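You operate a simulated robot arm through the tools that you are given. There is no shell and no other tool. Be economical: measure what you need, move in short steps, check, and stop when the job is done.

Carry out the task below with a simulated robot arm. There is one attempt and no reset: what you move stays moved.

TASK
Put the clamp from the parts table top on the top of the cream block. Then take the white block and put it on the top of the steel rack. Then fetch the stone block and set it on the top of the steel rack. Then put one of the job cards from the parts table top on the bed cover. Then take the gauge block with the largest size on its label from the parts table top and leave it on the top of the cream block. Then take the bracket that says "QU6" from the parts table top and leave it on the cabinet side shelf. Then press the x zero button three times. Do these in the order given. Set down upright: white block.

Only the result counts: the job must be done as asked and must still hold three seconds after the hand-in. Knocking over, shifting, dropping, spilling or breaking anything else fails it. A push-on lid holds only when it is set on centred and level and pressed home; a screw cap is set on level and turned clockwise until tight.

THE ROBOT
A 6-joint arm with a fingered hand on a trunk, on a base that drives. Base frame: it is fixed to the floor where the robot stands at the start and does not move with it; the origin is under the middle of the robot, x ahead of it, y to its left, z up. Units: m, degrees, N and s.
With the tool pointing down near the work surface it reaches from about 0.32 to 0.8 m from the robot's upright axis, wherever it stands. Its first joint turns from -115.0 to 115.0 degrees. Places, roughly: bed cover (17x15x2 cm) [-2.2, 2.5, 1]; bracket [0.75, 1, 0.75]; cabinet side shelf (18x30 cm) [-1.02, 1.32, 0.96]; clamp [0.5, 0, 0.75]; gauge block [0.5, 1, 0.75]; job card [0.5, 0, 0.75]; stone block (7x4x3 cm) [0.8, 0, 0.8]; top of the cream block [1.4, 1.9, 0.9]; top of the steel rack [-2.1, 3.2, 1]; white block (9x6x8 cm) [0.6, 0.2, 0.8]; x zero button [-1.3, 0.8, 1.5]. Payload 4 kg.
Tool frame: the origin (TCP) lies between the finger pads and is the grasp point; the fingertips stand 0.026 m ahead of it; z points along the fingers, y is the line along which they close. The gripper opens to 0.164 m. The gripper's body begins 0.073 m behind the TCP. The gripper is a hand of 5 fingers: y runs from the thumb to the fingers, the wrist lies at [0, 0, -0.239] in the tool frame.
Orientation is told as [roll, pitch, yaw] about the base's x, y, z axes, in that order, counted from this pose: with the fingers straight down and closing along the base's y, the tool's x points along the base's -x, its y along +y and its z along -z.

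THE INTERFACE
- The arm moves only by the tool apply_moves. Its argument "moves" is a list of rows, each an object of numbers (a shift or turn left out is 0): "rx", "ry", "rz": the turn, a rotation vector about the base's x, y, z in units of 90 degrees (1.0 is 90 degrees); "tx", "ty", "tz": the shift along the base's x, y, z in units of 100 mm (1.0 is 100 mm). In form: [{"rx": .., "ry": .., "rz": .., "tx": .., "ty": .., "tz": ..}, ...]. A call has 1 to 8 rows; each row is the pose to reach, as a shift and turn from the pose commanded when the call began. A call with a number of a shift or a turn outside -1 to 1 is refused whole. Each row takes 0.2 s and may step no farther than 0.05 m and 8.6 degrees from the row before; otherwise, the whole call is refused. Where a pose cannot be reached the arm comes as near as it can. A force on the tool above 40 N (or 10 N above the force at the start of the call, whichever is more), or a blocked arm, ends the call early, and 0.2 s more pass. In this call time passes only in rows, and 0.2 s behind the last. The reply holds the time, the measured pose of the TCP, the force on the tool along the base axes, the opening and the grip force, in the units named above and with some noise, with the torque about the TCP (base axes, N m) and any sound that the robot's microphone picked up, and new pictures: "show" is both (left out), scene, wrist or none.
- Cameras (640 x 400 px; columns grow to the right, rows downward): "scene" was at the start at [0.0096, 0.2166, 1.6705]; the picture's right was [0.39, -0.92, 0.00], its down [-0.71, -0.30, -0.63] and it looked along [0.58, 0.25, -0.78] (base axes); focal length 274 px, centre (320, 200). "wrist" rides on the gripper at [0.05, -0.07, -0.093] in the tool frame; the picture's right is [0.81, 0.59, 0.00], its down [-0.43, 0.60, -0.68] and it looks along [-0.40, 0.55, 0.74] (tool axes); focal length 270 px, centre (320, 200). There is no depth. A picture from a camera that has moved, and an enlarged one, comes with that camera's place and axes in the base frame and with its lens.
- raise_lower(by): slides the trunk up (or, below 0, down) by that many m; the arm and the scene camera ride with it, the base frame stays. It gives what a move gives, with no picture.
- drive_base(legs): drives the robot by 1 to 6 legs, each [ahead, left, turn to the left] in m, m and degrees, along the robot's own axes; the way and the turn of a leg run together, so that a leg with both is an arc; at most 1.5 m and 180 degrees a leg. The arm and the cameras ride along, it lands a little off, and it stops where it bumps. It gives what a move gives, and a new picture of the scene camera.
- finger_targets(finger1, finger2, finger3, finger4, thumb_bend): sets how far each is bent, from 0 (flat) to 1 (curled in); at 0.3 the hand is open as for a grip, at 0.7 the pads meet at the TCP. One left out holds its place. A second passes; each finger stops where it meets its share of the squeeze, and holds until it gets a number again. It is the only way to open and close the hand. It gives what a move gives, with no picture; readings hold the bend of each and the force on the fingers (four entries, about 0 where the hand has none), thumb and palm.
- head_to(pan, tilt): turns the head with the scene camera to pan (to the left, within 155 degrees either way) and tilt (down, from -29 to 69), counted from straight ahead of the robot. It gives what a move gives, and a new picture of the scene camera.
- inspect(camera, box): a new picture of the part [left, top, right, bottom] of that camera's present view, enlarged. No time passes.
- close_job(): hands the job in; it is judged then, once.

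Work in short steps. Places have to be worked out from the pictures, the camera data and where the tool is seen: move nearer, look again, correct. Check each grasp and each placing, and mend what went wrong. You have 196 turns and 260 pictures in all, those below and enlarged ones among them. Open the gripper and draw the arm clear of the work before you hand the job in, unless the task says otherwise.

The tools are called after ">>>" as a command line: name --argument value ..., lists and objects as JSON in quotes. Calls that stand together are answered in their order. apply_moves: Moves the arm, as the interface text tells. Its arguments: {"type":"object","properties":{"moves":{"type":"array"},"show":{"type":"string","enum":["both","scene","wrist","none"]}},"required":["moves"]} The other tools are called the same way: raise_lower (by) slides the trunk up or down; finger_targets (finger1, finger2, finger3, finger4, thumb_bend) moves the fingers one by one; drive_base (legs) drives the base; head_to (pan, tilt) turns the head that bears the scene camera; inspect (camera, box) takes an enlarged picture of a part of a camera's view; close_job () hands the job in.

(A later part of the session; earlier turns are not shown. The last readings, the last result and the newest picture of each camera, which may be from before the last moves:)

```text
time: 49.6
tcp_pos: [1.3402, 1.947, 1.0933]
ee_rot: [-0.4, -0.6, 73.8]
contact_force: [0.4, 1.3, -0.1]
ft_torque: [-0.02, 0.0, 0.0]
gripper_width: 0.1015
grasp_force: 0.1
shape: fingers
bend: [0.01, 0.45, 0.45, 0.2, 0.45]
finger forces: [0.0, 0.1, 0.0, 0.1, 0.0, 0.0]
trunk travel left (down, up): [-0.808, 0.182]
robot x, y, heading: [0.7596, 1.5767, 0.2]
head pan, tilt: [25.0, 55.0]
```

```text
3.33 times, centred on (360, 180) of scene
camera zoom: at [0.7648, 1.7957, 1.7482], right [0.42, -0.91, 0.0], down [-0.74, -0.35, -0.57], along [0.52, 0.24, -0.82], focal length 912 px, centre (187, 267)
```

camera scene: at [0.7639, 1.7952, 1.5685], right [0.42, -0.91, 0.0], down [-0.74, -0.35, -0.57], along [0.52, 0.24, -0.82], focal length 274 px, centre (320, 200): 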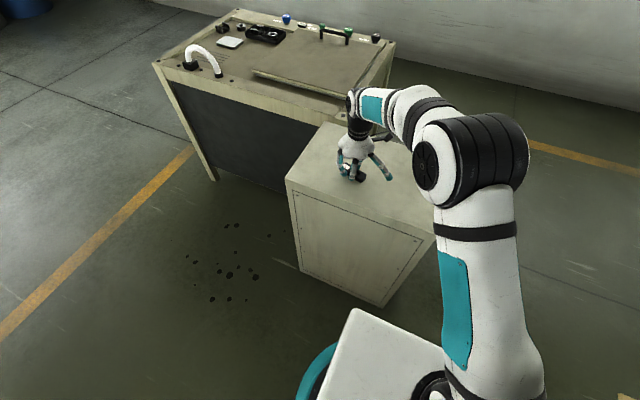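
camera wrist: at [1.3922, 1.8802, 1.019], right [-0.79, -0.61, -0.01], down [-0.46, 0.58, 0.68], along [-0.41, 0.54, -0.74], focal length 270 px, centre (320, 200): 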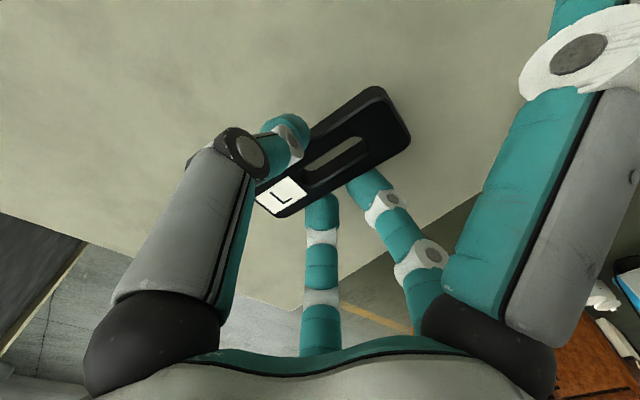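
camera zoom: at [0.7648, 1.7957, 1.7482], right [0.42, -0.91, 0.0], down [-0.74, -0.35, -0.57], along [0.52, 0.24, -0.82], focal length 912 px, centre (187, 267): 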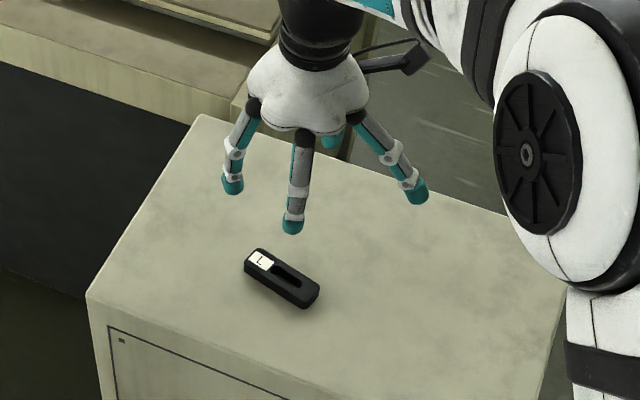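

The clamp lies on the cream block. I drive back to the table for the white block.

>>> drive_base --legs '[[-1.06, 0, 0], [0, -0.9, 0], [0, -0.87, 0], [0.25, 0, 0]]'

>>> inspect --camera "wrist" --box '[0, 0, 640, 400]'

```text
time: 65.1
tcp_pos: [0.562, 0.1419, 1.0927]
ee_rot: [-0.3, -0.5, 74.4]
contact_force: [-0.6, 0.3, 0.6]
ft_torque: [0.0, 0.03, 0.02]
gripper_width: 0.1016
grasp_force: 0.0
shape: fingers
bend: [0.01, 0.45, 0.45, 0.2, 0.45]
finger forces: [0.0, 0.0, 0.0, 0.0, 0.0, 0.0]
trunk travel left (down, up): [-0.808, 0.182]
robot x, y, heading: [-0.0168, -0.2303, 0.5]
head pan, tilt: [25.0, 55.0]
camera scene: at [-0.0125, -0.0142, 1.7482], right [0.43, -0.9, 0.0], down [-0.74, -0.35, -0.57], along [0.52, 0.25, -0.82], focal length 274 px, centre (320, 200)
```

scene: 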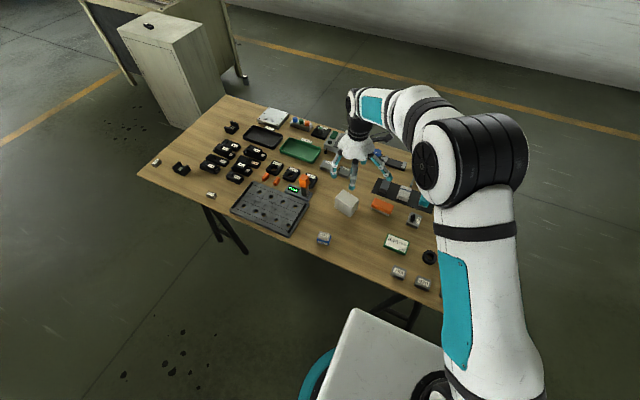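

```text
1.00 times, centred on (320, 200) of wrist (not enlarged: the box is as wide or as high as the picture)
camera zoom: at [0.6145, 0.0757, 1.186], right [-0.78, -0.62, -0.01], down [-0.46, 0.57, 0.68], along [-0.42, 0.54, -0.73], focal length 270 px, centre (320, 200)
```

zoom: 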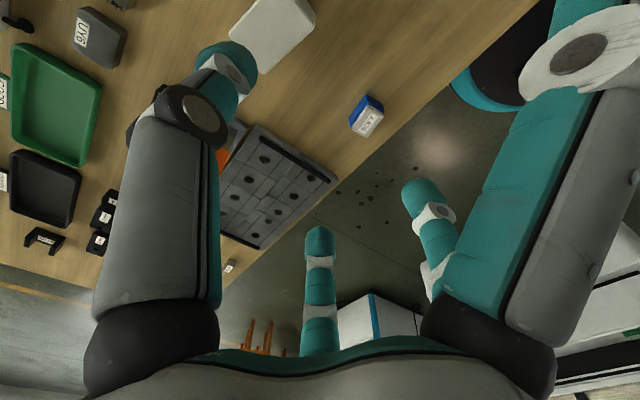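

>>> inspect --camera "scene" --box '[280, 140, 440, 240]'

>>> inspect --camera "scene" --box '[130, 90, 330, 215]'

```text
4.00 times, centred on (360, 190) of scene
camera zoom: at [-0.0125, -0.0142, 1.7482], right [0.43, -0.9, 0.0], down [-0.74, -0.35, -0.57], along [0.52, 0.25, -0.82], focal length 1094 px, centre (160, 240)
```

zoom: 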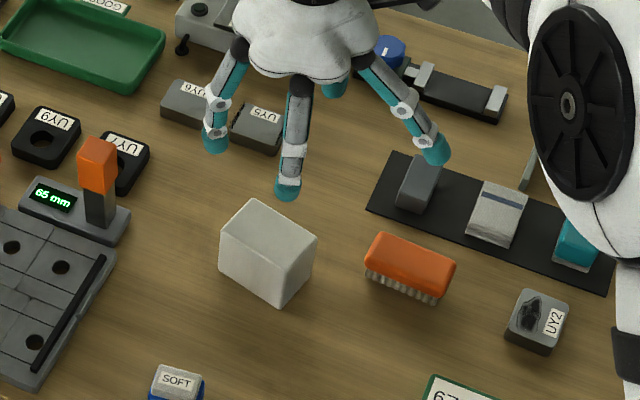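

```text
3.20 times, centred on (230, 152) of scene
camera zoom: at [-0.0125, -0.0142, 1.7482], right [0.43, -0.9, 0.0], down [-0.74, -0.35, -0.57], along [0.52, 0.25, -0.82], focal length 875 px, centre (608, 352)
```

zoom: 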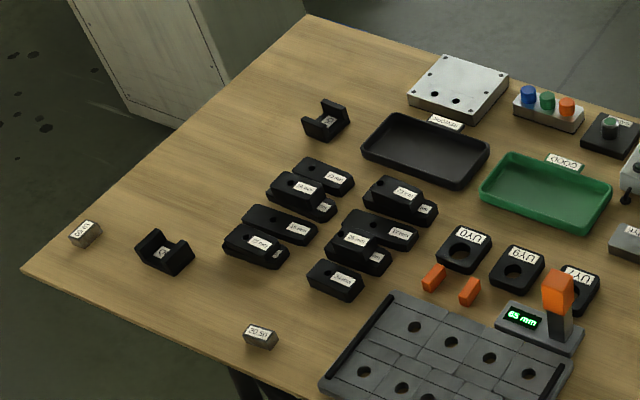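

White block centre ≈ (0.62, 0.167), long side about 80° from x. I align over it, open wider, and lower partly.

>>> finger_targets --finger2 0.3 --finger3 0.3 --finger4 0.1 --thumb_bend 0.3

>>> apply_moves --moves '[{"tx": 0.3, "ty": 0.12, "rz": 0.03}, {"tx": 0.58, "ty": 0.25, "rz": 0.06}]' --show "none"

>>> raise_lower --by -0.18

>>> inspect --camera "wrist" --box '[0, 0, 640, 400]'

>>> inspect --camera "scene" --box '[280, 110, 440, 210]'

```text
time: 66.1
tcp_pos: [0.5619, 0.1429, 1.0933]
ee_rot: [-0.3, -0.5, 74.3]
contact_force: [-0.7, 0.2, 0.2]
ft_torque: [0.02, 0.0, -0.03]
gripper_width: 0.1096
grasp_force: 0.1
shape: fingers
bend: [0.01, 0.3, 0.3, 0.1, 0.3]
finger forces: [0.0, 0.1, 0.0, 0.0, 0.0, 0.0]
trunk travel left (down, up): [-0.808, 0.182]
robot x, y, heading: [-0.0213, -0.2317, 0.5]
head pan, tilt: [25.0, 55.0]
```

```text
time: 66.7
tcp_pos: [0.6198, 0.1687, 1.095]
ee_rot: [-0.3, -0.4, 79.8]
contact_force: [0.3, -0.7, 0.8]
ft_torque: [-0.03, 0.01, 0.0]
gripper_width: 0.1096
grasp_force: 0.1
shape: fingers
bend: [0.01, 0.3, 0.3, 0.1, 0.3]
finger forces: [0.1, 0.1, 0.0, 0.0, 0.0, 0.0]
trunk travel left (down, up): [-0.808, 0.182]
robot x, y, heading: [-0.0161, -0.2297, 0.6]
head pan, tilt: [25.0, 55.0]
```

```text
time: 68.7
tcp_pos: [0.619, 0.1688, 0.9157]
ee_rot: [-0.2, -0.5, 79.8]
contact_force: [-1.1, -0.2, -1.0]
ft_torque: [0.0, -0.01, -0.01]
gripper_width: 0.1096
grasp_force: 0.1
shape: fingers
bend: [0.01, 0.3, 0.3, 0.1, 0.3]
finger forces: [0.1, 0.0, 0.1, 0.0, 0.0, 0.0]
trunk travel left (down, up): [-0.628, 0.362]
robot x, y, heading: [-0.0162, -0.2356, 0.7]
head pan, tilt: [25.0, 55.0]
```

```text
1.00 times, centred on (320, 200) of wrist (not enlarged: the box is as wide or as high as the picture)
camera zoom: at [0.6772, 0.1063, 1.0077], right [-0.72, -0.69, -0.01], down [-0.51, 0.53, 0.68], along [-0.46, 0.49, -0.74], focal length 270 px, centre (320, 200)
```

zoom: 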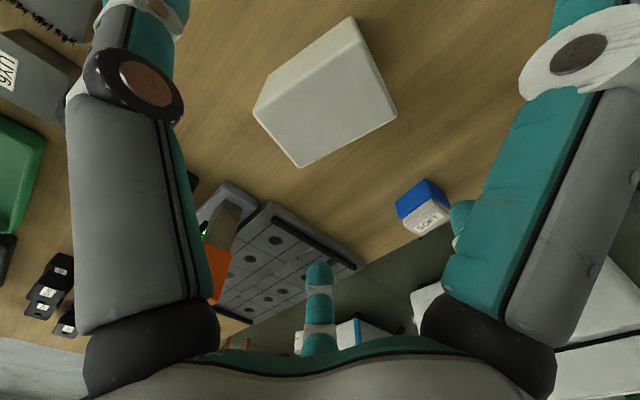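

```text
4.00 times, centred on (360, 160) of scene
camera zoom: at [-0.0139, -0.0143, 1.5683], right [0.43, -0.9, 0.0], down [-0.74, -0.35, -0.57], along [0.52, 0.25, -0.82], focal length 1094 px, centre (160, 360)
```

zoom: 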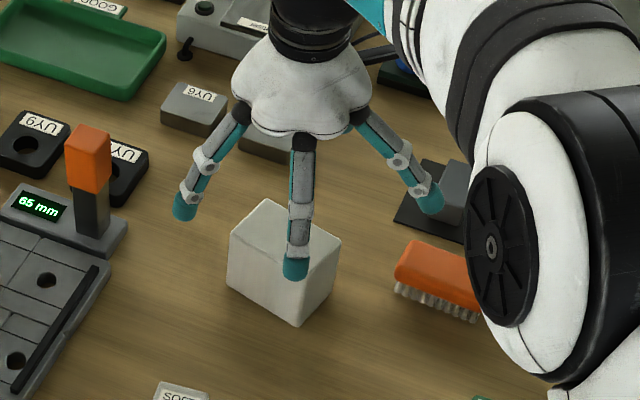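

>>> inspect --camera "wrist" --box '[230, 0, 430, 180]'

```text
2.22 times, centred on (330, 90) of wrist
camera zoom: at [0.6772, 0.1063, 1.0077], right [-0.72, -0.69, -0.01], down [-0.51, 0.53, 0.68], along [-0.46, 0.49, -0.74], focal length 601 px, centre (298, 444)
```

zoom: 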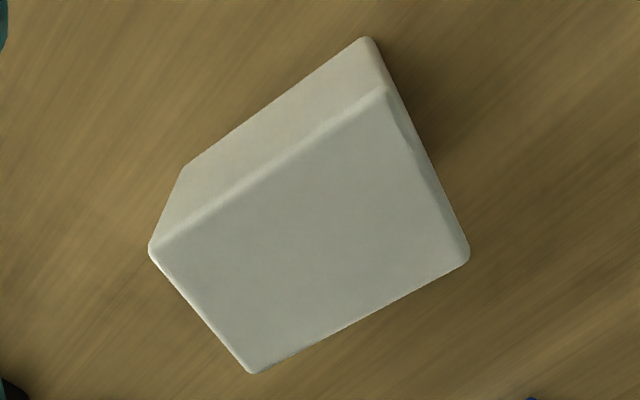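

Refined: centre ≈ (0.616, 0.167), axis 76°. I adjust slightly, lower 0.108 m and close thumb, 2 and 3.

>>> apply_moves --moves '[{"tx": -0.03, "ty": -0.02, "rz": -0.035}]' --show "none"

>>> raise_lower --by -0.108

>>> finger_targets --finger2 0.7 --finger3 0.7 --thumb_bend 0.7

>>> inspect --camera "wrist" --box '[0, 0, 640, 400]'

```text
time: 69.1
tcp_pos: [0.6146, 0.1663, 0.914]
ee_rot: [-0.3, -0.5, 76.6]
contact_force: [-0.3, -0.1, -0.4]
ft_torque: [0.01, -0.01, -0.02]
gripper_width: 0.1098
grasp_force: 0.0
shape: fingers
bend: [0.01, 0.3, 0.3, 0.1, 0.3]
finger forces: [0.0, 0.0, 0.0, 0.1, 0.0, 0.0]
trunk travel left (down, up): [-0.628, 0.362]
robot x, y, heading: [-0.0184, -0.2306, 0.8]
head pan, tilt: [25.0, 55.0]
```

```text
time: 70.5
tcp_pos: [0.6169, 0.1661, 0.8067]
ee_rot: [-0.4, -0.5, 76.6]
contact_force: [0.3, -0.9, 0.4]
ft_torque: [0.0, -0.02, -0.02]
gripper_width: 0.1099
grasp_force: 0.0
shape: fingers
bend: [0.01, 0.3, 0.3, 0.1, 0.3]
finger forces: [0.1, 0.1, 0.0, 0.0, 0.0, 0.1]
trunk travel left (down, up): [-0.52, 0.47]
robot x, y, heading: [-0.0155, -0.2335, 0.5]
head pan, tilt: [25.0, 55.0]
```

```text
time: 71.5
tcp_pos: [0.6159, 0.1663, 0.8068]
ee_rot: [-0.3, -0.4, 76.7]
contact_force: [1.6, -0.7, 2.5]
ft_torque: [0.03, 0.0, 0.0]
gripper_width: 0.0991
grasp_force: 17.4
shape: fingers
bend: [0.01, 0.55, 0.55, 0.1, 0.59]
finger forces: [0.1, 7.8, 7.8, 0.0, 17.7, 0.1]
trunk travel left (down, up): [-0.52, 0.47]
robot x, y, heading: [-0.0158, -0.2346, 0.5]
head pan, tilt: [25.0, 55.0]
```

```text
1.00 times, centred on (320, 200) of wrist (not enlarged: the box is as wide or as high as the picture)
camera zoom: at [0.6707, 0.1007, 0.8999], right [-0.76, -0.65, -0.01], down [-0.48, 0.55, 0.68], along [-0.44, 0.52, -0.74], focal length 270 px, centre (320, 200)
```

zoom: 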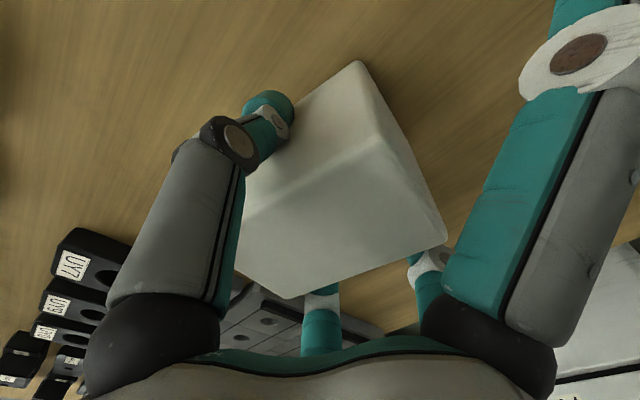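

Gripped (17.7 N on the thumb). I lift 0.28 m and check.

>>> raise_lower --by 0.28

>>> inspect --camera "wrist" --box '[0, 0, 640, 400]'

>>> drive_base --legs '[[-0.35, 0, 0], [0, 1.2, 0], [0, 1.0, 0]]'

>>> head_to --pan 110 --tilt 20

>>> head_to --pan 150 --tilt 20

```text
time: 74.3
tcp_pos: [0.6169, 0.1674, 1.0862]
ee_rot: [-0.3, -0.5, 76.6]
contact_force: [-0.6, 0.1, -3.3]
ft_torque: [0.0, 0.04, -0.01]
gripper_width: 0.0992
grasp_force: 15.7
shape: fingers
bend: [0.01, 0.55, 0.55, 0.1, 0.59]
finger forces: [0.0, 8.1, 8.1, 0.1, 16.2, 0.0]
trunk travel left (down, up): [-0.8, 0.19]
robot x, y, heading: [-0.0187, -0.2325, 0.4]
head pan, tilt: [25.0, 55.0]
```

```text
1.00 times, centred on (320, 200) of wrist (not enlarged: the box is as wide or as high as the picture)
camera zoom: at [0.6709, 0.1011, 1.1792], right [-0.76, -0.65, -0.01], down [-0.48, 0.55, 0.68], along [-0.44, 0.52, -0.74], focal length 270 px, centre (320, 200)
```

zoom: 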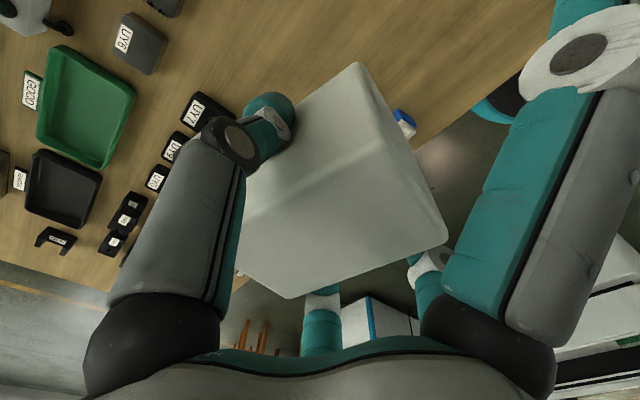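

```text
time: 87.0
tcp_pos: [0.2442, 2.3424, 1.0857]
ee_rot: [-0.3, -0.3, 76.9]
contact_force: [0.9, -0.7, -2.8]
ft_torque: [-0.04, -0.02, -0.01]
gripper_width: 0.0991
grasp_force: 16.7
shape: fingers
bend: [0.01, 0.55, 0.55, 0.1, 0.59]
finger forces: [0.1, 8.1, 8.1, 0.0, 16.2, 0.1]
trunk travel left (down, up): [-0.8, 0.19]
robot x, y, heading: [-0.3882, 1.942, 1.0]
head pan, tilt: [25.0, 55.0]
camera scene: at [-0.3852, 2.1593, 1.7402], right [0.44, -0.9, 0.0], down [-0.74, -0.36, -0.57], along [0.52, 0.25, -0.82], focal length 274 px, centre (320, 200)
```

scene: 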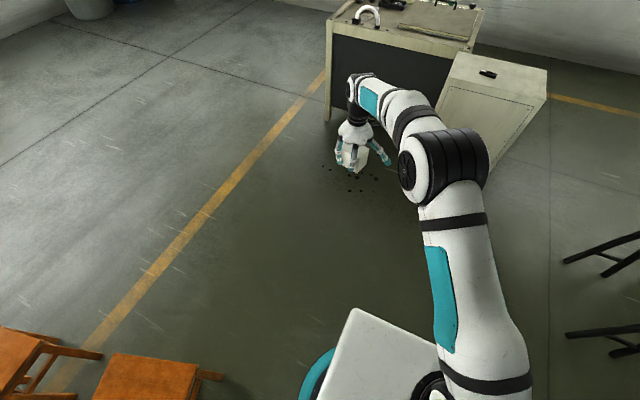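

```text
time: 88.6
tcp_pos: [0.2437, 2.3423, 1.0862]
ee_rot: [-0.2, -0.5, 77.0]
contact_force: [-1.0, 0.6, -3.4]
ft_torque: [0.02, 0.0, 0.01]
gripper_width: 0.0995
grasp_force: 16.2
shape: fingers
bend: [0.01, 0.55, 0.55, 0.1, 0.59]
finger forces: [0.0, 8.2, 8.1, 0.0, 16.2, 0.0]
trunk travel left (down, up): [-0.8, 0.19]
robot x, y, heading: [-0.3873, 1.9396, 1.1]
head pan, tilt: [110.0, 20.0]
camera scene: at [-0.4832, 2.2144, 1.7923], right [0.93, 0.36, 0.0], down [0.12, -0.32, -0.94], along [-0.33, 0.88, -0.34], focal length 274 px, centre (320, 200)
```

scene: 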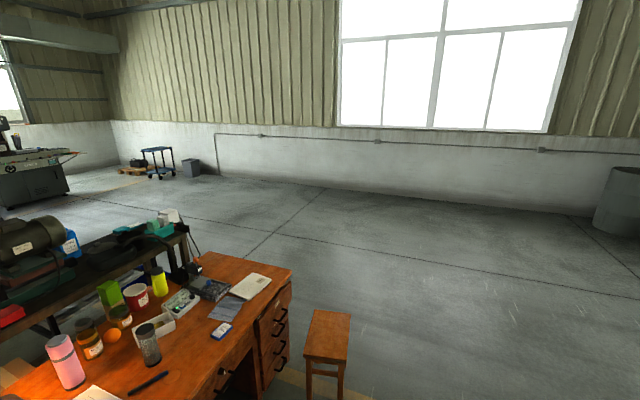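

```text
time: 89.7
tcp_pos: [0.2431, 2.3421, 1.0878]
ee_rot: [-0.3, -0.5, 76.9]
contact_force: [-0.5, 0.4, -3.0]
ft_torque: [0.02, 0.03, 0.02]
gripper_width: 0.0991
grasp_force: 16.2
shape: fingers
bend: [0.01, 0.55, 0.55, 0.1, 0.59]
finger forces: [0.1, 8.0, 8.1, 0.1, 16.2, 0.1]
trunk travel left (down, up): [-0.8, 0.19]
robot x, y, heading: [-0.386, 1.9387, 0.8]
head pan, tilt: [150.0, 20.0]
camera scene: at [-0.5314, 2.1728, 1.7924], right [0.49, 0.87, 0.0], down [0.3, -0.17, -0.94], along [-0.82, 0.46, -0.34], focal length 274 px, centre (320, 200)
```

scene: 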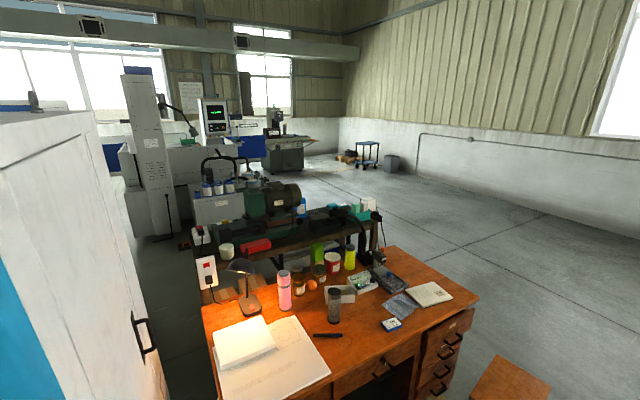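

A desk stands next to the cabinet, with a lathe behind it. I enlarge that.

>>> inspect --camera "scene" --box '[180, 150, 420, 300]'

```text
2.67 times, centred on (300, 225) of scene
camera zoom: at [-0.5314, 2.1728, 1.7924], right [0.49, 0.87, 0.0], down [0.3, -0.17, -0.94], along [-0.82, 0.46, -0.34], focal length 729 px, centre (373, 133)
```

zoom: 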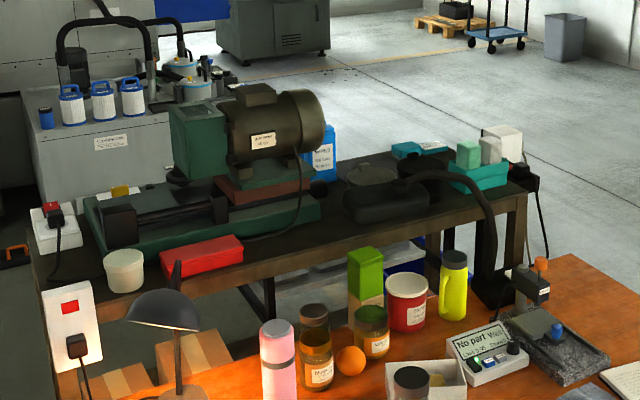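

Behind the desk stands a bench holding the machine; it is reachable only round its far end (y>3.6). I drive round the stools: ahead, left past them, then look.

>>> drive_base --legs '[[0.6, 0, -0.8], [0, 1.15, 0], [0, 1.2, 0], [0, 0, 90], [0, 0, 90]]'

>>> head_to --pan 20 --tilt 20

```text
time: 112.0
tcp_pos: [-0.4349, 3.9574, 1.0855]
ee_rot: [-0.3, -0.4, -105.6]
contact_force: [1.9, -0.3, -3.0]
ft_torque: [-0.01, -0.01, 0.01]
gripper_width: 0.0995
grasp_force: 15.7
shape: fingers
bend: [0.01, 0.55, 0.55, 0.1, 0.6]
finger forces: [0.0, 7.8, 7.9, 0.1, 15.5, 0.0]
trunk travel left (down, up): [-0.8, 0.19]
robot x, y, heading: [0.2164, 4.3286, 178.1]
head pan, tilt: [150.0, 20.0]
camera scene: at [0.3474, 4.0945, 1.7923], right [-0.52, -0.85, 0.0], down [-0.29, 0.18, -0.94], along [0.8, -0.49, -0.34], focal length 274 px, centre (320, 200)
```

scene: 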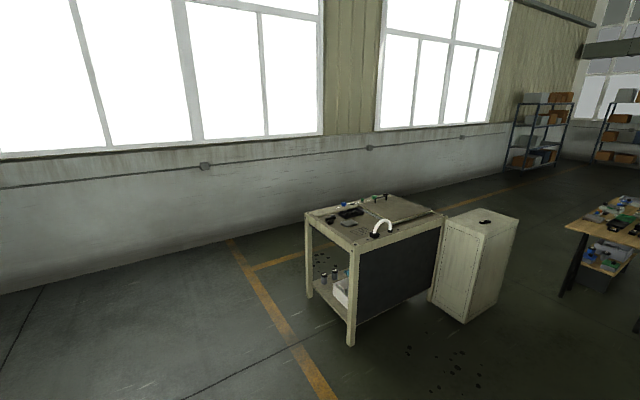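

```text
time: 114.1
tcp_pos: [-0.433, 3.9581, 1.0864]
ee_rot: [-0.3, -0.6, -105.7]
contact_force: [0.5, -0.5, -3.1]
ft_torque: [0.0, 0.01, -0.02]
gripper_width: 0.0992
grasp_force: 15.5
shape: fingers
bend: [0.01, 0.55, 0.55, 0.1, 0.6]
finger forces: [0.0, 7.8, 7.9, 0.0, 15.5, 0.0]
trunk travel left (down, up): [-0.8, 0.19]
robot x, y, heading: [0.2125, 4.3284, 178.2]
head pan, tilt: [20.0, 20.0]
camera scene: at [0.1796, 4.1142, 1.7923], right [-0.32, 0.95, 0.0], down [0.32, 0.11, -0.94], along [-0.89, -0.3, -0.34], focal length 274 px, centre (320, 200)
```

scene: 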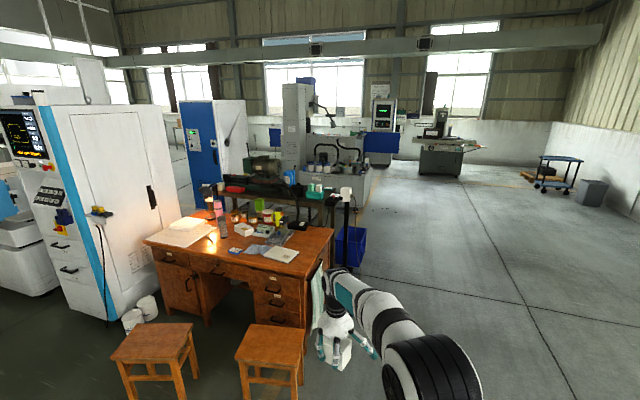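

Clear floor on the far side. I drive ahead 1.5 m and look at the bench from there.

>>> drive_base --legs '[[1.45, 0, 1.8]]'

>>> head_to --pan 45 --tilt 35

>>> inspect --camera "wrist" --box '[0, 0, 640, 400]'

```text
time: 121.3
tcp_pos: [-1.862, 3.9102, 1.0853]
ee_rot: [-0.3, -0.4, -101.8]
contact_force: [0.2, 0.1, -3.7]
ft_torque: [0.0, -0.01, 0.0]
gripper_width: 0.0993
grasp_force: 15.3
shape: fingers
bend: [0.01, 0.55, 0.55, 0.1, 0.6]
finger forces: [0.1, 7.8, 7.8, 0.0, 15.6, 0.1]
trunk travel left (down, up): [-0.8, 0.19]
robot x, y, heading: [-1.2467, 4.3226, -177.8]
head pan, tilt: [20.0, 20.0]
camera scene: at [-1.2614, 4.1061, 1.7923], right [-0.38, 0.93, 0.0], down [0.32, 0.13, -0.94], along [-0.87, -0.35, -0.34], focal length 274 px, centre (320, 200)
```

scene: 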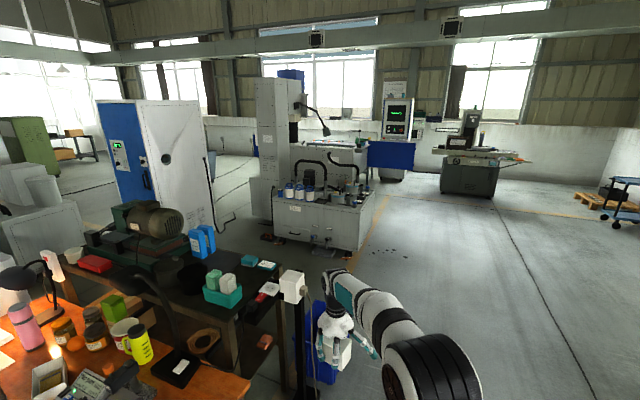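

```text
time: 122.2
tcp_pos: [-1.8621, 3.9092, 1.0858]
ee_rot: [-0.3, -0.5, -101.8]
contact_force: [-0.4, 0.4, -3.2]
ft_torque: [0.03, 0.01, -0.01]
gripper_width: 0.0994
grasp_force: 15.6
shape: fingers
bend: [0.01, 0.55, 0.55, 0.1, 0.6]
finger forces: [0.0, 7.8, 7.9, 0.0, 15.6, 0.0]
trunk travel left (down, up): [-0.8, 0.19]
robot x, y, heading: [-1.2412, 4.3253, -177.7]
head pan, tilt: [45.0, 35.0]
camera scene: at [-1.2347, 4.0767, 1.7685], right [-0.73, 0.68, 0.0], down [0.39, 0.42, -0.82], along [-0.56, -0.6, -0.57], focal length 274 px, centre (320, 200)
```

scene: 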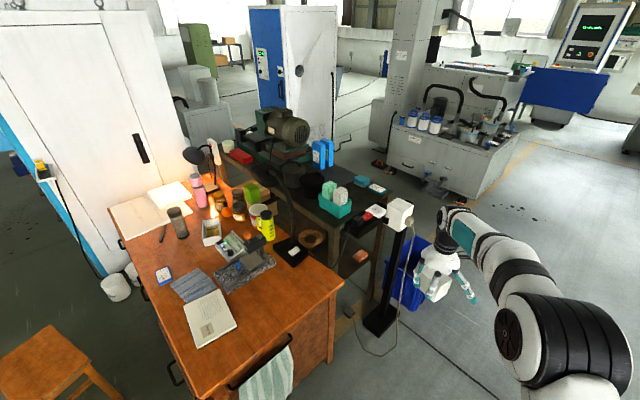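

```text
1.00 times, centred on (320, 200) of wrist (not enlarged: the box is as wide or as high as the picture)
camera zoom: at [-1.9202, 3.9742, 1.1791], right [0.74, 0.67, -0.01], down [0.5, -0.54, 0.68], along [0.45, -0.51, -0.74], focal length 270 px, centre (320, 200)
```

zoom: 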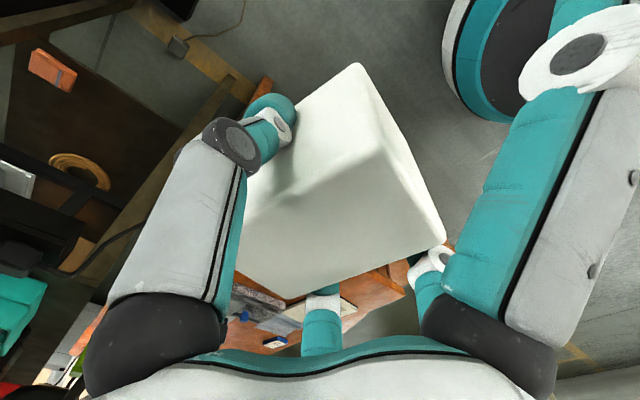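

>>> inspect --camera "scene" --box '[210, 100, 450, 300]'

>>> inspect --camera "scene" --box '[290, 140, 400, 230]'

```text
2.00 times, centred on (330, 200) of scene
camera zoom: at [-1.2347, 4.0767, 1.7685], right [-0.73, 0.68, 0.0], down [0.39, 0.42, -0.82], along [-0.56, -0.6, -0.57], focal length 547 px, centre (300, 200)
```

zoom: 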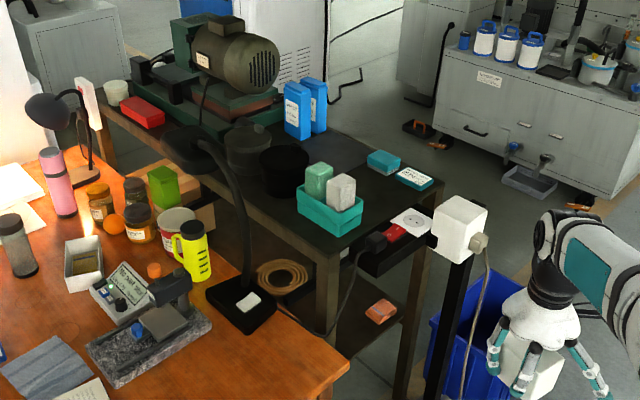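

```text
4.44 times, centred on (345, 185) of scene
camera zoom: at [-1.2347, 4.0767, 1.7685], right [-0.73, 0.68, 0.0], down [0.39, 0.42, -0.82], along [-0.56, -0.6, -0.57], focal length 1216 px, centre (209, 267)
```

zoom: 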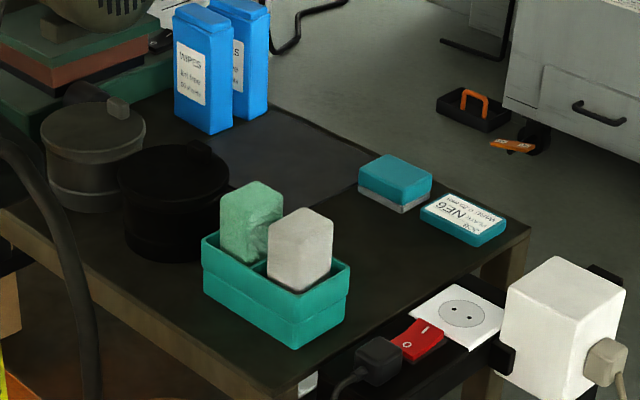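

The dark bench is the steel rack (top z≈0.95, end at y≈3.45). Before approaching I check my base's footprint and the post near the bench end by looking steeply down.

>>> head_to --pan 80 --tilt 69

>>> head_to --pan 15 --tilt 55

```text
time: 123.2
tcp_pos: [-1.8625, 3.9091, 1.0858]
ee_rot: [-0.3, -0.5, -101.9]
contact_force: [-0.1, -0.4, -2.9]
ft_torque: [0.02, 0.0, 0.03]
gripper_width: 0.0992
grasp_force: 15.7
shape: fingers
bend: [0.01, 0.55, 0.55, 0.1, 0.6]
finger forces: [0.0, 7.9, 7.7, 0.0, 15.4, 0.0]
trunk travel left (down, up): [-0.8, 0.19]
robot x, y, heading: [-1.2443, 4.3241, -177.7]
head pan, tilt: [80.0, 68.8]
camera scene: at [-1.1824, 4.0858, 1.7248], right [-0.99, 0.14, 0.0], down [0.13, 0.92, -0.36], along [-0.05, -0.36, -0.93], focal length 274 px, centre (320, 200)
```

scene: 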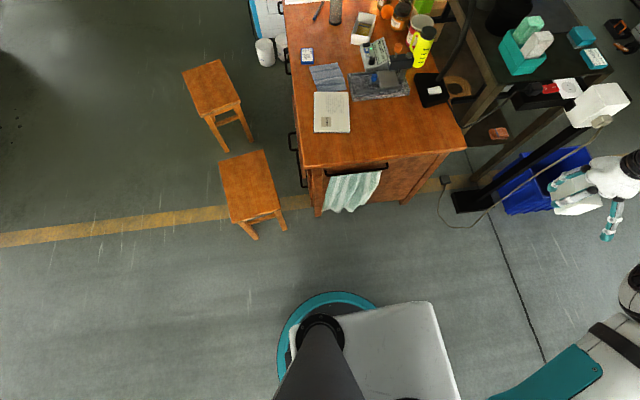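

```text
time: 124.6
tcp_pos: [-1.8633, 3.9089, 1.0865]
ee_rot: [-0.2, -0.5, -101.8]
contact_force: [-0.2, -0.5, -3.8]
ft_torque: [-0.01, -0.02, -0.02]
gripper_width: 0.0993
grasp_force: 15.9
shape: fingers
bend: [0.01, 0.55, 0.55, 0.1, 0.6]
finger forces: [0.0, 7.8, 7.9, 0.0, 15.5, 0.1]
trunk travel left (down, up): [-0.8, 0.19]
robot x, y, heading: [-1.2417, 4.3224, -177.5]
head pan, tilt: [15.0, 55.0]
camera scene: at [-1.2436, 4.1199, 1.7402], right [-0.3, 0.96, 0.0], down [0.78, 0.24, -0.57], along [-0.55, -0.17, -0.82], focal length 274 px, centre (320, 200)
```

scene: 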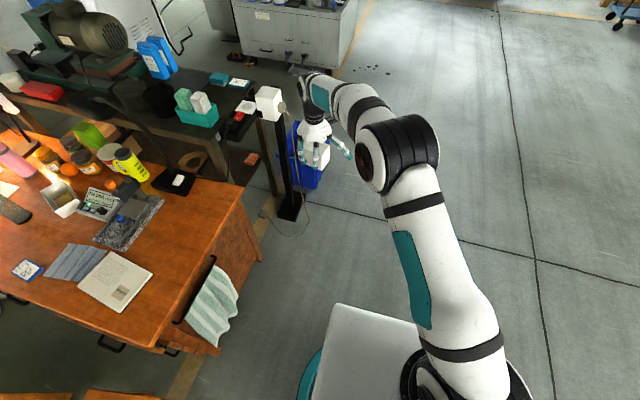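

My base is a disc of radius ≈0.30. The post is at about (−2.25, 3.58). I raise the trunk and move to about (−2.1, 4.08), turning so the hand comes over the rack's free end area.

>>> raise_lower --by 0.13

>>> drive_base --legs '[[0.869, 0.208, 0], [0, 0, 48.6]]'

>>> inspect --camera "wrist" --box '[0, 0, 640, 400]'

```text
time: 126.2
tcp_pos: [-1.8626, 3.9091, 1.2142]
ee_rot: [-0.3, -0.5, -101.8]
contact_force: [-0.4, -0.3, -3.1]
ft_torque: [-0.02, 0.02, 0.02]
gripper_width: 0.0991
grasp_force: 15.9
shape: fingers
bend: [0.01, 0.55, 0.55, 0.1, 0.6]
finger forces: [0.0, 7.8, 7.8, 0.0, 15.5, 0.1]
trunk travel left (down, up): [-0.93, 0.06]
robot x, y, heading: [-1.2427, 4.3237, -177.8]
head pan, tilt: [15.0, 55.0]
```

```text
time: 133.0
tcp_pos: [-2.1971, 3.3537, 1.2146]
ee_rot: [-0.2, -0.4, -54.2]
contact_force: [0.1, -0.1, -2.8]
ft_torque: [-0.02, -0.03, 0.02]
gripper_width: 0.0991
grasp_force: 14.9
shape: fingers
bend: [0.01, 0.55, 0.55, 0.1, 0.6]
finger forces: [0.0, 7.6, 7.7, 0.0, 15.4, 0.0]
trunk travel left (down, up): [-0.93, 0.06]
robot x, y, heading: [-2.0823, 4.0922, -130.1]
head pan, tilt: [15.0, 55.0]
camera scene: at [-1.9354, 3.9542, 1.8702], right [-0.9, 0.43, 0.0], down [0.35, 0.74, -0.57], along [-0.24, -0.52, -0.82], focal length 274 px, centre (320, 200)
```

scene: 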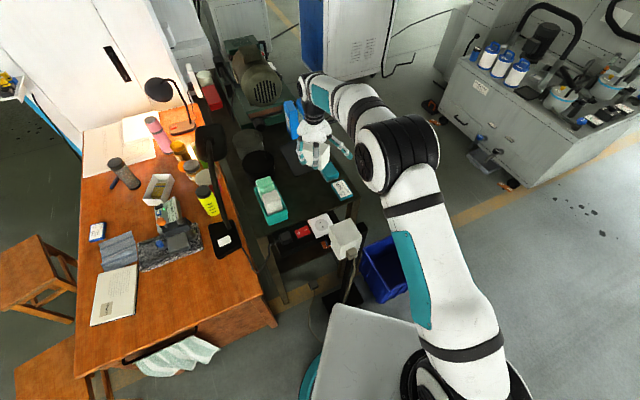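

```text
1.00 times, centred on (320, 200) of wrist (not enlarged: the box is as wide or as high as the picture)
camera zoom: at [-2.2839, 3.3561, 1.3092], right [0.0, 1.0, -0.01], down [0.74, 0.0, 0.68], along [0.68, -0.01, -0.74], focal length 270 px, centre (320, 200)
```

zoom: 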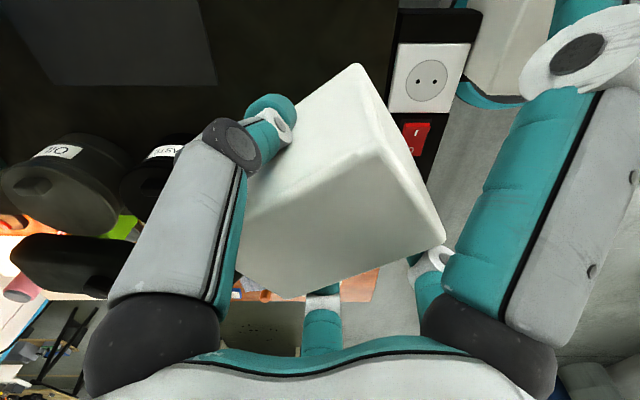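

>>> inspect --camera "scene" --box '[210, 80, 400, 260]'

>>> head_to --pan 45 --tilt 60

```text
2.22 times, centred on (305, 170) of scene
camera zoom: at [-1.9354, 3.9542, 1.8702], right [-0.9, 0.43, 0.0], down [0.35, 0.74, -0.57], along [-0.24, -0.52, -0.82], focal length 608 px, centre (353, 267)
```

zoom: 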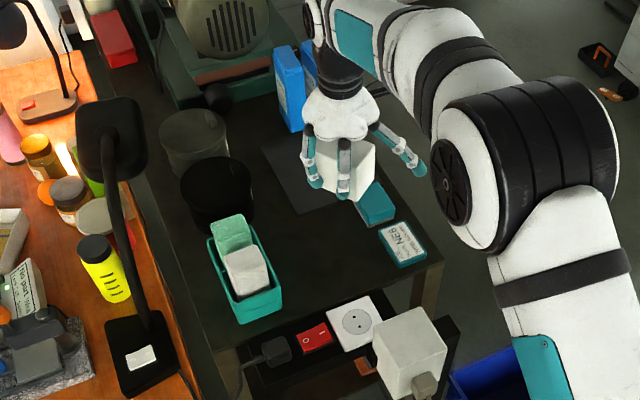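

```text
time: 133.9
tcp_pos: [-2.1975, 3.3544, 1.2154]
ee_rot: [-0.3, -0.3, -54.2]
contact_force: [0.5, 0.0, -2.8]
ft_torque: [-0.02, 0.04, -0.01]
gripper_width: 0.0994
grasp_force: 15.3
shape: fingers
bend: [0.01, 0.55, 0.55, 0.1, 0.6]
finger forces: [0.0, 7.7, 7.8, 0.0, 15.4, 0.0]
trunk travel left (down, up): [-0.93, 0.06]
robot x, y, heading: [-2.0862, 4.0894, -130.0]
head pan, tilt: [45.0, 60.0]
camera scene: at [-1.8995, 3.953, 1.8642], right [-1.0, -0.08, 0.0], down [-0.07, 0.86, -0.5], along [0.04, -0.5, -0.87], focal length 274 px, centre (320, 200)
```

scene: 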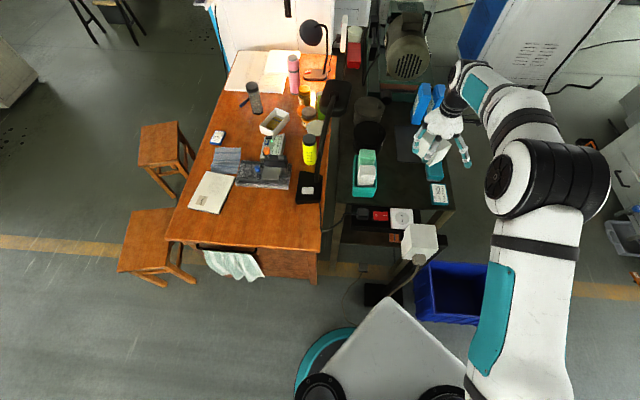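

Gap between the teal box (x≈−2.07) and the card (x≈−2.28): I'll put the white block at about (−2.175, 3.36), long side along x. I tuck fingers 1 and 4 in, rotate the hand by 54° and lower partly.

>>> finger_targets --finger1 0.48 --finger4 0.48

>>> apply_moves --moves '[{"rz": 0.09}, {"rz": 0.18}, {"rz": 0.27}, {"rz": 0.36, "tx": 0.1}, {"rz": 0.45, "tx": 0.15}, {"rz": 0.54, "tx": 0.2, "ty": 0.05}, {"rz": 0.602, "tx": 0.23, "ty": 0.08}]' --show "none"

>>> raise_lower --by -0.14

>>> inspect --camera "wrist" --box '[0, 0, 640, 400]'

>>> inspect --camera "scene" --box '[330, 80, 490, 220]'

```text
time: 134.9
tcp_pos: [-2.1982, 3.3549, 1.2163]
ee_rot: [-0.3, -0.4, -54.2]
contact_force: [0.6, 0.8, -2.9]
ft_torque: [0.01, -0.02, 0.0]
gripper_width: 0.0386
grasp_force: 15.3
shape: fingers
bend: [0.48, 0.55, 0.55, 0.48, 0.6]
finger forces: [0.1, 7.7, 7.7, 0.1, 15.4, 0.1]
trunk travel left (down, up): [-0.93, 0.06]
robot x, y, heading: [-2.0883, 4.0933, -130.4]
head pan, tilt: [45.0, 60.0]
```

```text
time: 136.5
tcp_pos: [-2.1731, 3.3561, 1.2164]
ee_rot: [-0.3, 0.0, -11.5]
contact_force: [0.8, 0.7, -3.8]
ft_torque: [-0.01, 0.0, 0.0]
gripper_width: 0.0384
grasp_force: 15.0
shape: fingers
bend: [0.48, 0.55, 0.55, 0.48, 0.6]
finger forces: [0.1, 7.7, 7.7, 0.1, 15.5, 0.1]
out of reach, approached as far as the arm can: row 6, 7
trunk travel left (down, up): [-0.93, 0.06]
robot x, y, heading: [-2.0819, 4.0914, -130.3]
head pan, tilt: [45.0, 60.0]
```

```text
time: 138.2
tcp_pos: [-2.1724, 3.3561, 1.0766]
ee_rot: [-0.3, 0.0, -11.5]
contact_force: [-0.2, -0.4, -3.4]
ft_torque: [0.03, 0.01, -0.02]
gripper_width: 0.0388
grasp_force: 15.4
shape: fingers
bend: [0.48, 0.55, 0.55, 0.48, 0.6]
finger forces: [0.1, 7.8, 7.8, 0.0, 15.5, 0.1]
trunk travel left (down, up): [-0.79, 0.2]
robot x, y, heading: [-2.086, 4.0962, -130.2]
head pan, tilt: [45.0, 60.0]
```

```text
1.00 times, centred on (320, 200) of wrist (not enlarged: the box is as wide or as high as the picture)
camera zoom: at [-2.2366, 3.2996, 1.1697], right [-0.67, 0.74, 0.0], down [0.54, 0.5, 0.67], along [0.5, 0.45, -0.74], focal length 270 px, centre (320, 200)
```

zoom: 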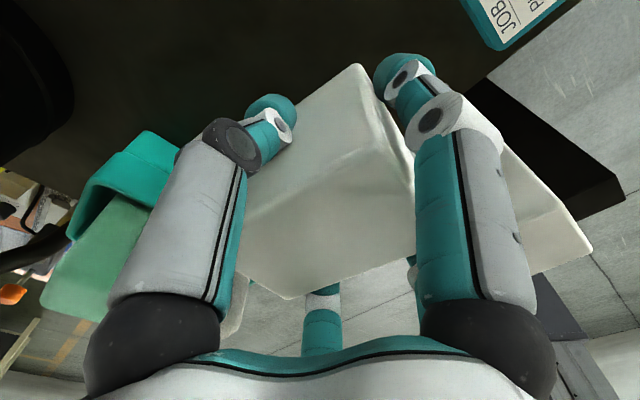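

```text
2.86 times, centred on (410, 150) of scene
camera zoom: at [-1.8995, 3.9532, 1.7242], right [-1.0, -0.08, 0.0], down [-0.07, 0.86, -0.5], along [0.04, -0.5, -0.87], focal length 781 px, centre (63, 343)
```

zoom: 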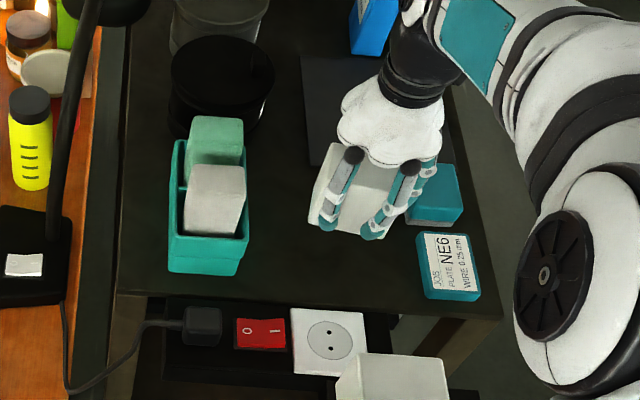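

The wrist limit gives yaw −11.5°, which is fine. Clear gaps on both sides; I shift 2 cm inward and go down slowly.

>>> apply_moves --moves '[{"ty": -0.15, "tz": -0.1}, {"ty": -0.15, "tz": -0.2}, {"ty": -0.15, "tz": -0.3}, {"ty": -0.15, "tz": -0.4}, {"ty": -0.15, "tz": -0.46}, {"ty": -0.15, "tz": -0.5}, {"ty": -0.15, "tz": -0.54}, {"ty": -0.15, "tz": -0.58}]' --show "scene"

>>> inspect --camera "scene" --box '[330, 80, 490, 220]'

```text
time: 140.0
tcp_pos: [-2.1729, 3.342, 1.0173]
ee_rot: [-0.3, 0.0, -11.6]
contact_force: [-0.1, 0.0, -2.5]
ft_torque: [-0.04, -0.03, 0.0]
gripper_width: 0.0384
grasp_force: 15.4
shape: fingers
bend: [0.48, 0.55, 0.55, 0.48, 0.6]
finger forces: [0.1, 7.7, 7.9, 0.0, 15.6, 0.0]
trunk travel left (down, up): [-0.79, 0.2]
robot x, y, heading: [-2.0883, 4.0939, -130.4]
head pan, tilt: [45.0, 60.0]
camera scene: at [-1.8995, 3.953, 1.7242], right [-1.0, -0.08, 0.0], down [-0.07, 0.86, -0.5], along [0.04, -0.5, -0.87], focal length 274 px, centre (320, 200)
```

scene: 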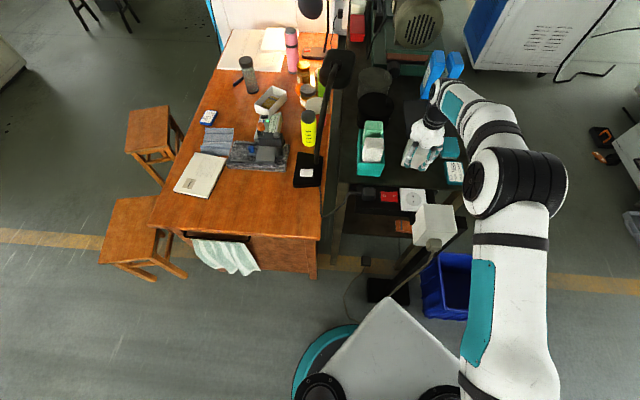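

```text
2.86 times, centred on (410, 150) of scene
camera zoom: at [-1.8995, 3.953, 1.7242], right [-1.0, -0.08, 0.0], down [-0.07, 0.86, -0.5], along [0.04, -0.5, -0.87], focal length 781 px, centre (63, 343)
```

zoom: 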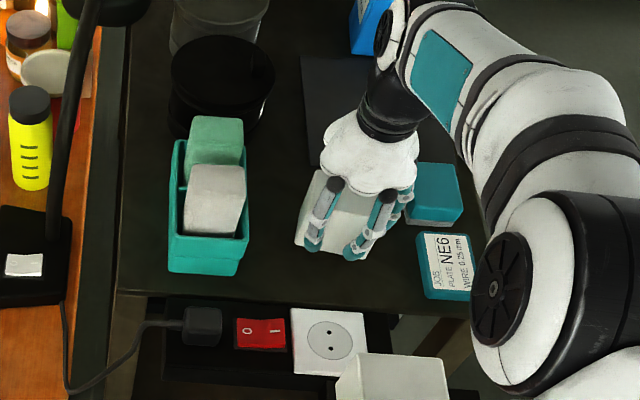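

No contact yet; continue down in 4 mm steps.

>>> apply_moves --moves '[{"tz": -0.04}, {"tz": -0.08}, {"tz": -0.12}, {"tz": -0.16}, {"tz": -0.2}, {"tz": -0.24}, {"tz": -0.28}, {"tz": -0.32}]' --show "none"

>>> inspect --camera "scene" --box '[330, 80, 490, 220]'

```text
time: 141.7
tcp_pos: [-2.1739, 3.3372, 0.9954]
ee_rot: [-1.1, -0.1, -11.6]
contact_force: [0.6, 5.1, 19.1]
ft_torque: [0.39, -0.01, -0.02]
gripper_width: 0.0383
grasp_force: 20.3
shape: fingers
bend: [0.48, 0.55, 0.55, 0.48, 0.6]
finger forces: [0.3, 12.3, 11.0, 0.0, 16.8, 0.0]
trunk travel left (down, up): [-0.79, 0.2]
robot x, y, heading: [-2.0885, 4.0937, -130.3]
head pan, tilt: [45.0, 60.0]
stopped in row 8: the force on the tool passed its limit at 43 N (the readings are from after the stop); the commanded pose is now the measured one
```

```text
2.86 times, centred on (410, 150) of scene
camera zoom: at [-1.8992, 3.9555, 1.7242], right [-1.0, -0.08, 0.0], down [-0.07, 0.86, -0.5], along [0.04, -0.5, -0.87], focal length 781 px, centre (63, 343)
```

zoom: 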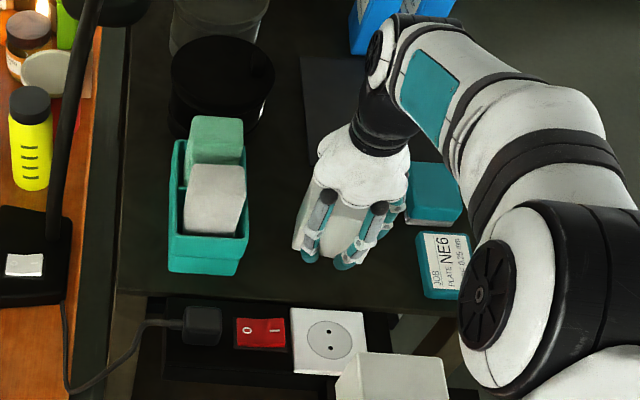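

Contact with the rack top at TCP 0.995. I ease up 2 mm, open the fingers a little, and rise.

>>> apply_moves --moves '[{"tz": 0.02}]' --show "none"

>>> finger_targets --finger1 0.4 --finger2 0.42 --finger3 0.42 --finger4 0.4 --thumb_bend 0.42

>>> raise_lower --by 0.2

>>> inspect --camera "scene" --box '[330, 80, 490, 220]'

>>> inspect --camera "wrist" --box '[0, 0, 640, 400]'

```text
time: 142.1
tcp_pos: [-2.1729, 3.338, 0.9959]
ee_rot: [-0.9, -0.1, -11.6]
contact_force: [0.3, 0.9, 14.4]
ft_torque: [0.14, -0.02, -0.03]
gripper_width: 0.0382
grasp_force: 18.7
shape: fingers
bend: [0.48, 0.55, 0.55, 0.48, 0.6]
finger forces: [0.3, 9.5, 9.5, 0.0, 17.9, 0.0]
trunk travel left (down, up): [-0.79, 0.2]
robot x, y, heading: [-2.0826, 4.0981, -129.8]
head pan, tilt: [45.0, 60.0]
```

```text
time: 143.1
tcp_pos: [-2.1729, 3.3386, 0.9943]
ee_rot: [-0.7, 0.1, -11.7]
contact_force: [1.4, -0.1, 1.7]
ft_torque: [0.1, 0.07, -0.02]
gripper_width: 0.0643
grasp_force: 0.8
shape: fingers
bend: [0.4, 0.42, 0.42, 0.4, 0.42]
finger forces: [0.0, 1.7, 0.0, 0.1, 0.1, 0.0]
trunk travel left (down, up): [-0.79, 0.2]
robot x, y, heading: [-2.0865, 4.0987, -130.1]
head pan, tilt: [45.0, 60.0]
```

```text
time: 145.3
tcp_pos: [-2.1727, 3.3389, 1.1944]
ee_rot: [-0.9, -0.1, -11.6]
contact_force: [-0.4, -0.3, 0.1]
ft_torque: [-0.01, 0.01, 0.01]
gripper_width: 0.0644
grasp_force: 0.1
shape: fingers
bend: [0.4, 0.42, 0.42, 0.4, 0.42]
finger forces: [0.1, 0.1, 0.0, 0.0, 0.0, 0.0]
trunk travel left (down, up): [-0.99, 0.0]
robot x, y, heading: [-2.088, 4.0929, -130.3]
head pan, tilt: [45.0, 60.0]
```

```text
2.86 times, centred on (410, 150) of scene
camera zoom: at [-1.8994, 3.9532, 1.9241], right [-1.0, -0.08, 0.0], down [-0.07, 0.86, -0.5], along [0.04, -0.5, -0.87], focal length 781 px, centre (63, 343)
```

zoom: 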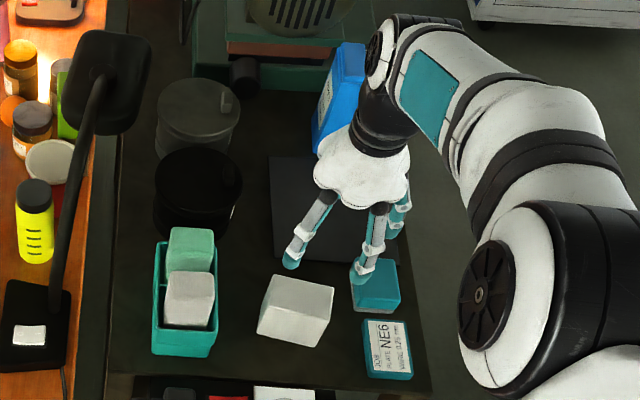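

```text
1.00 times, centred on (320, 200) of wrist (not enlarged: the box is as wide or as high as the picture)
camera zoom: at [-2.237, 3.2818, 1.2884], right [-0.67, 0.74, -0.01], down [0.54, 0.51, 0.67], along [0.5, 0.45, -0.74], focal length 270 px, centre (320, 200)
```

zoom: 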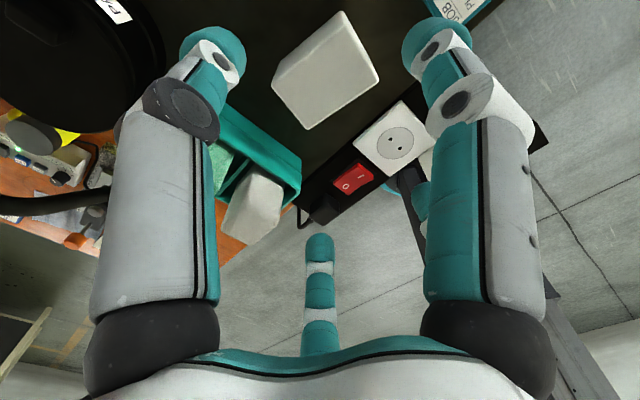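

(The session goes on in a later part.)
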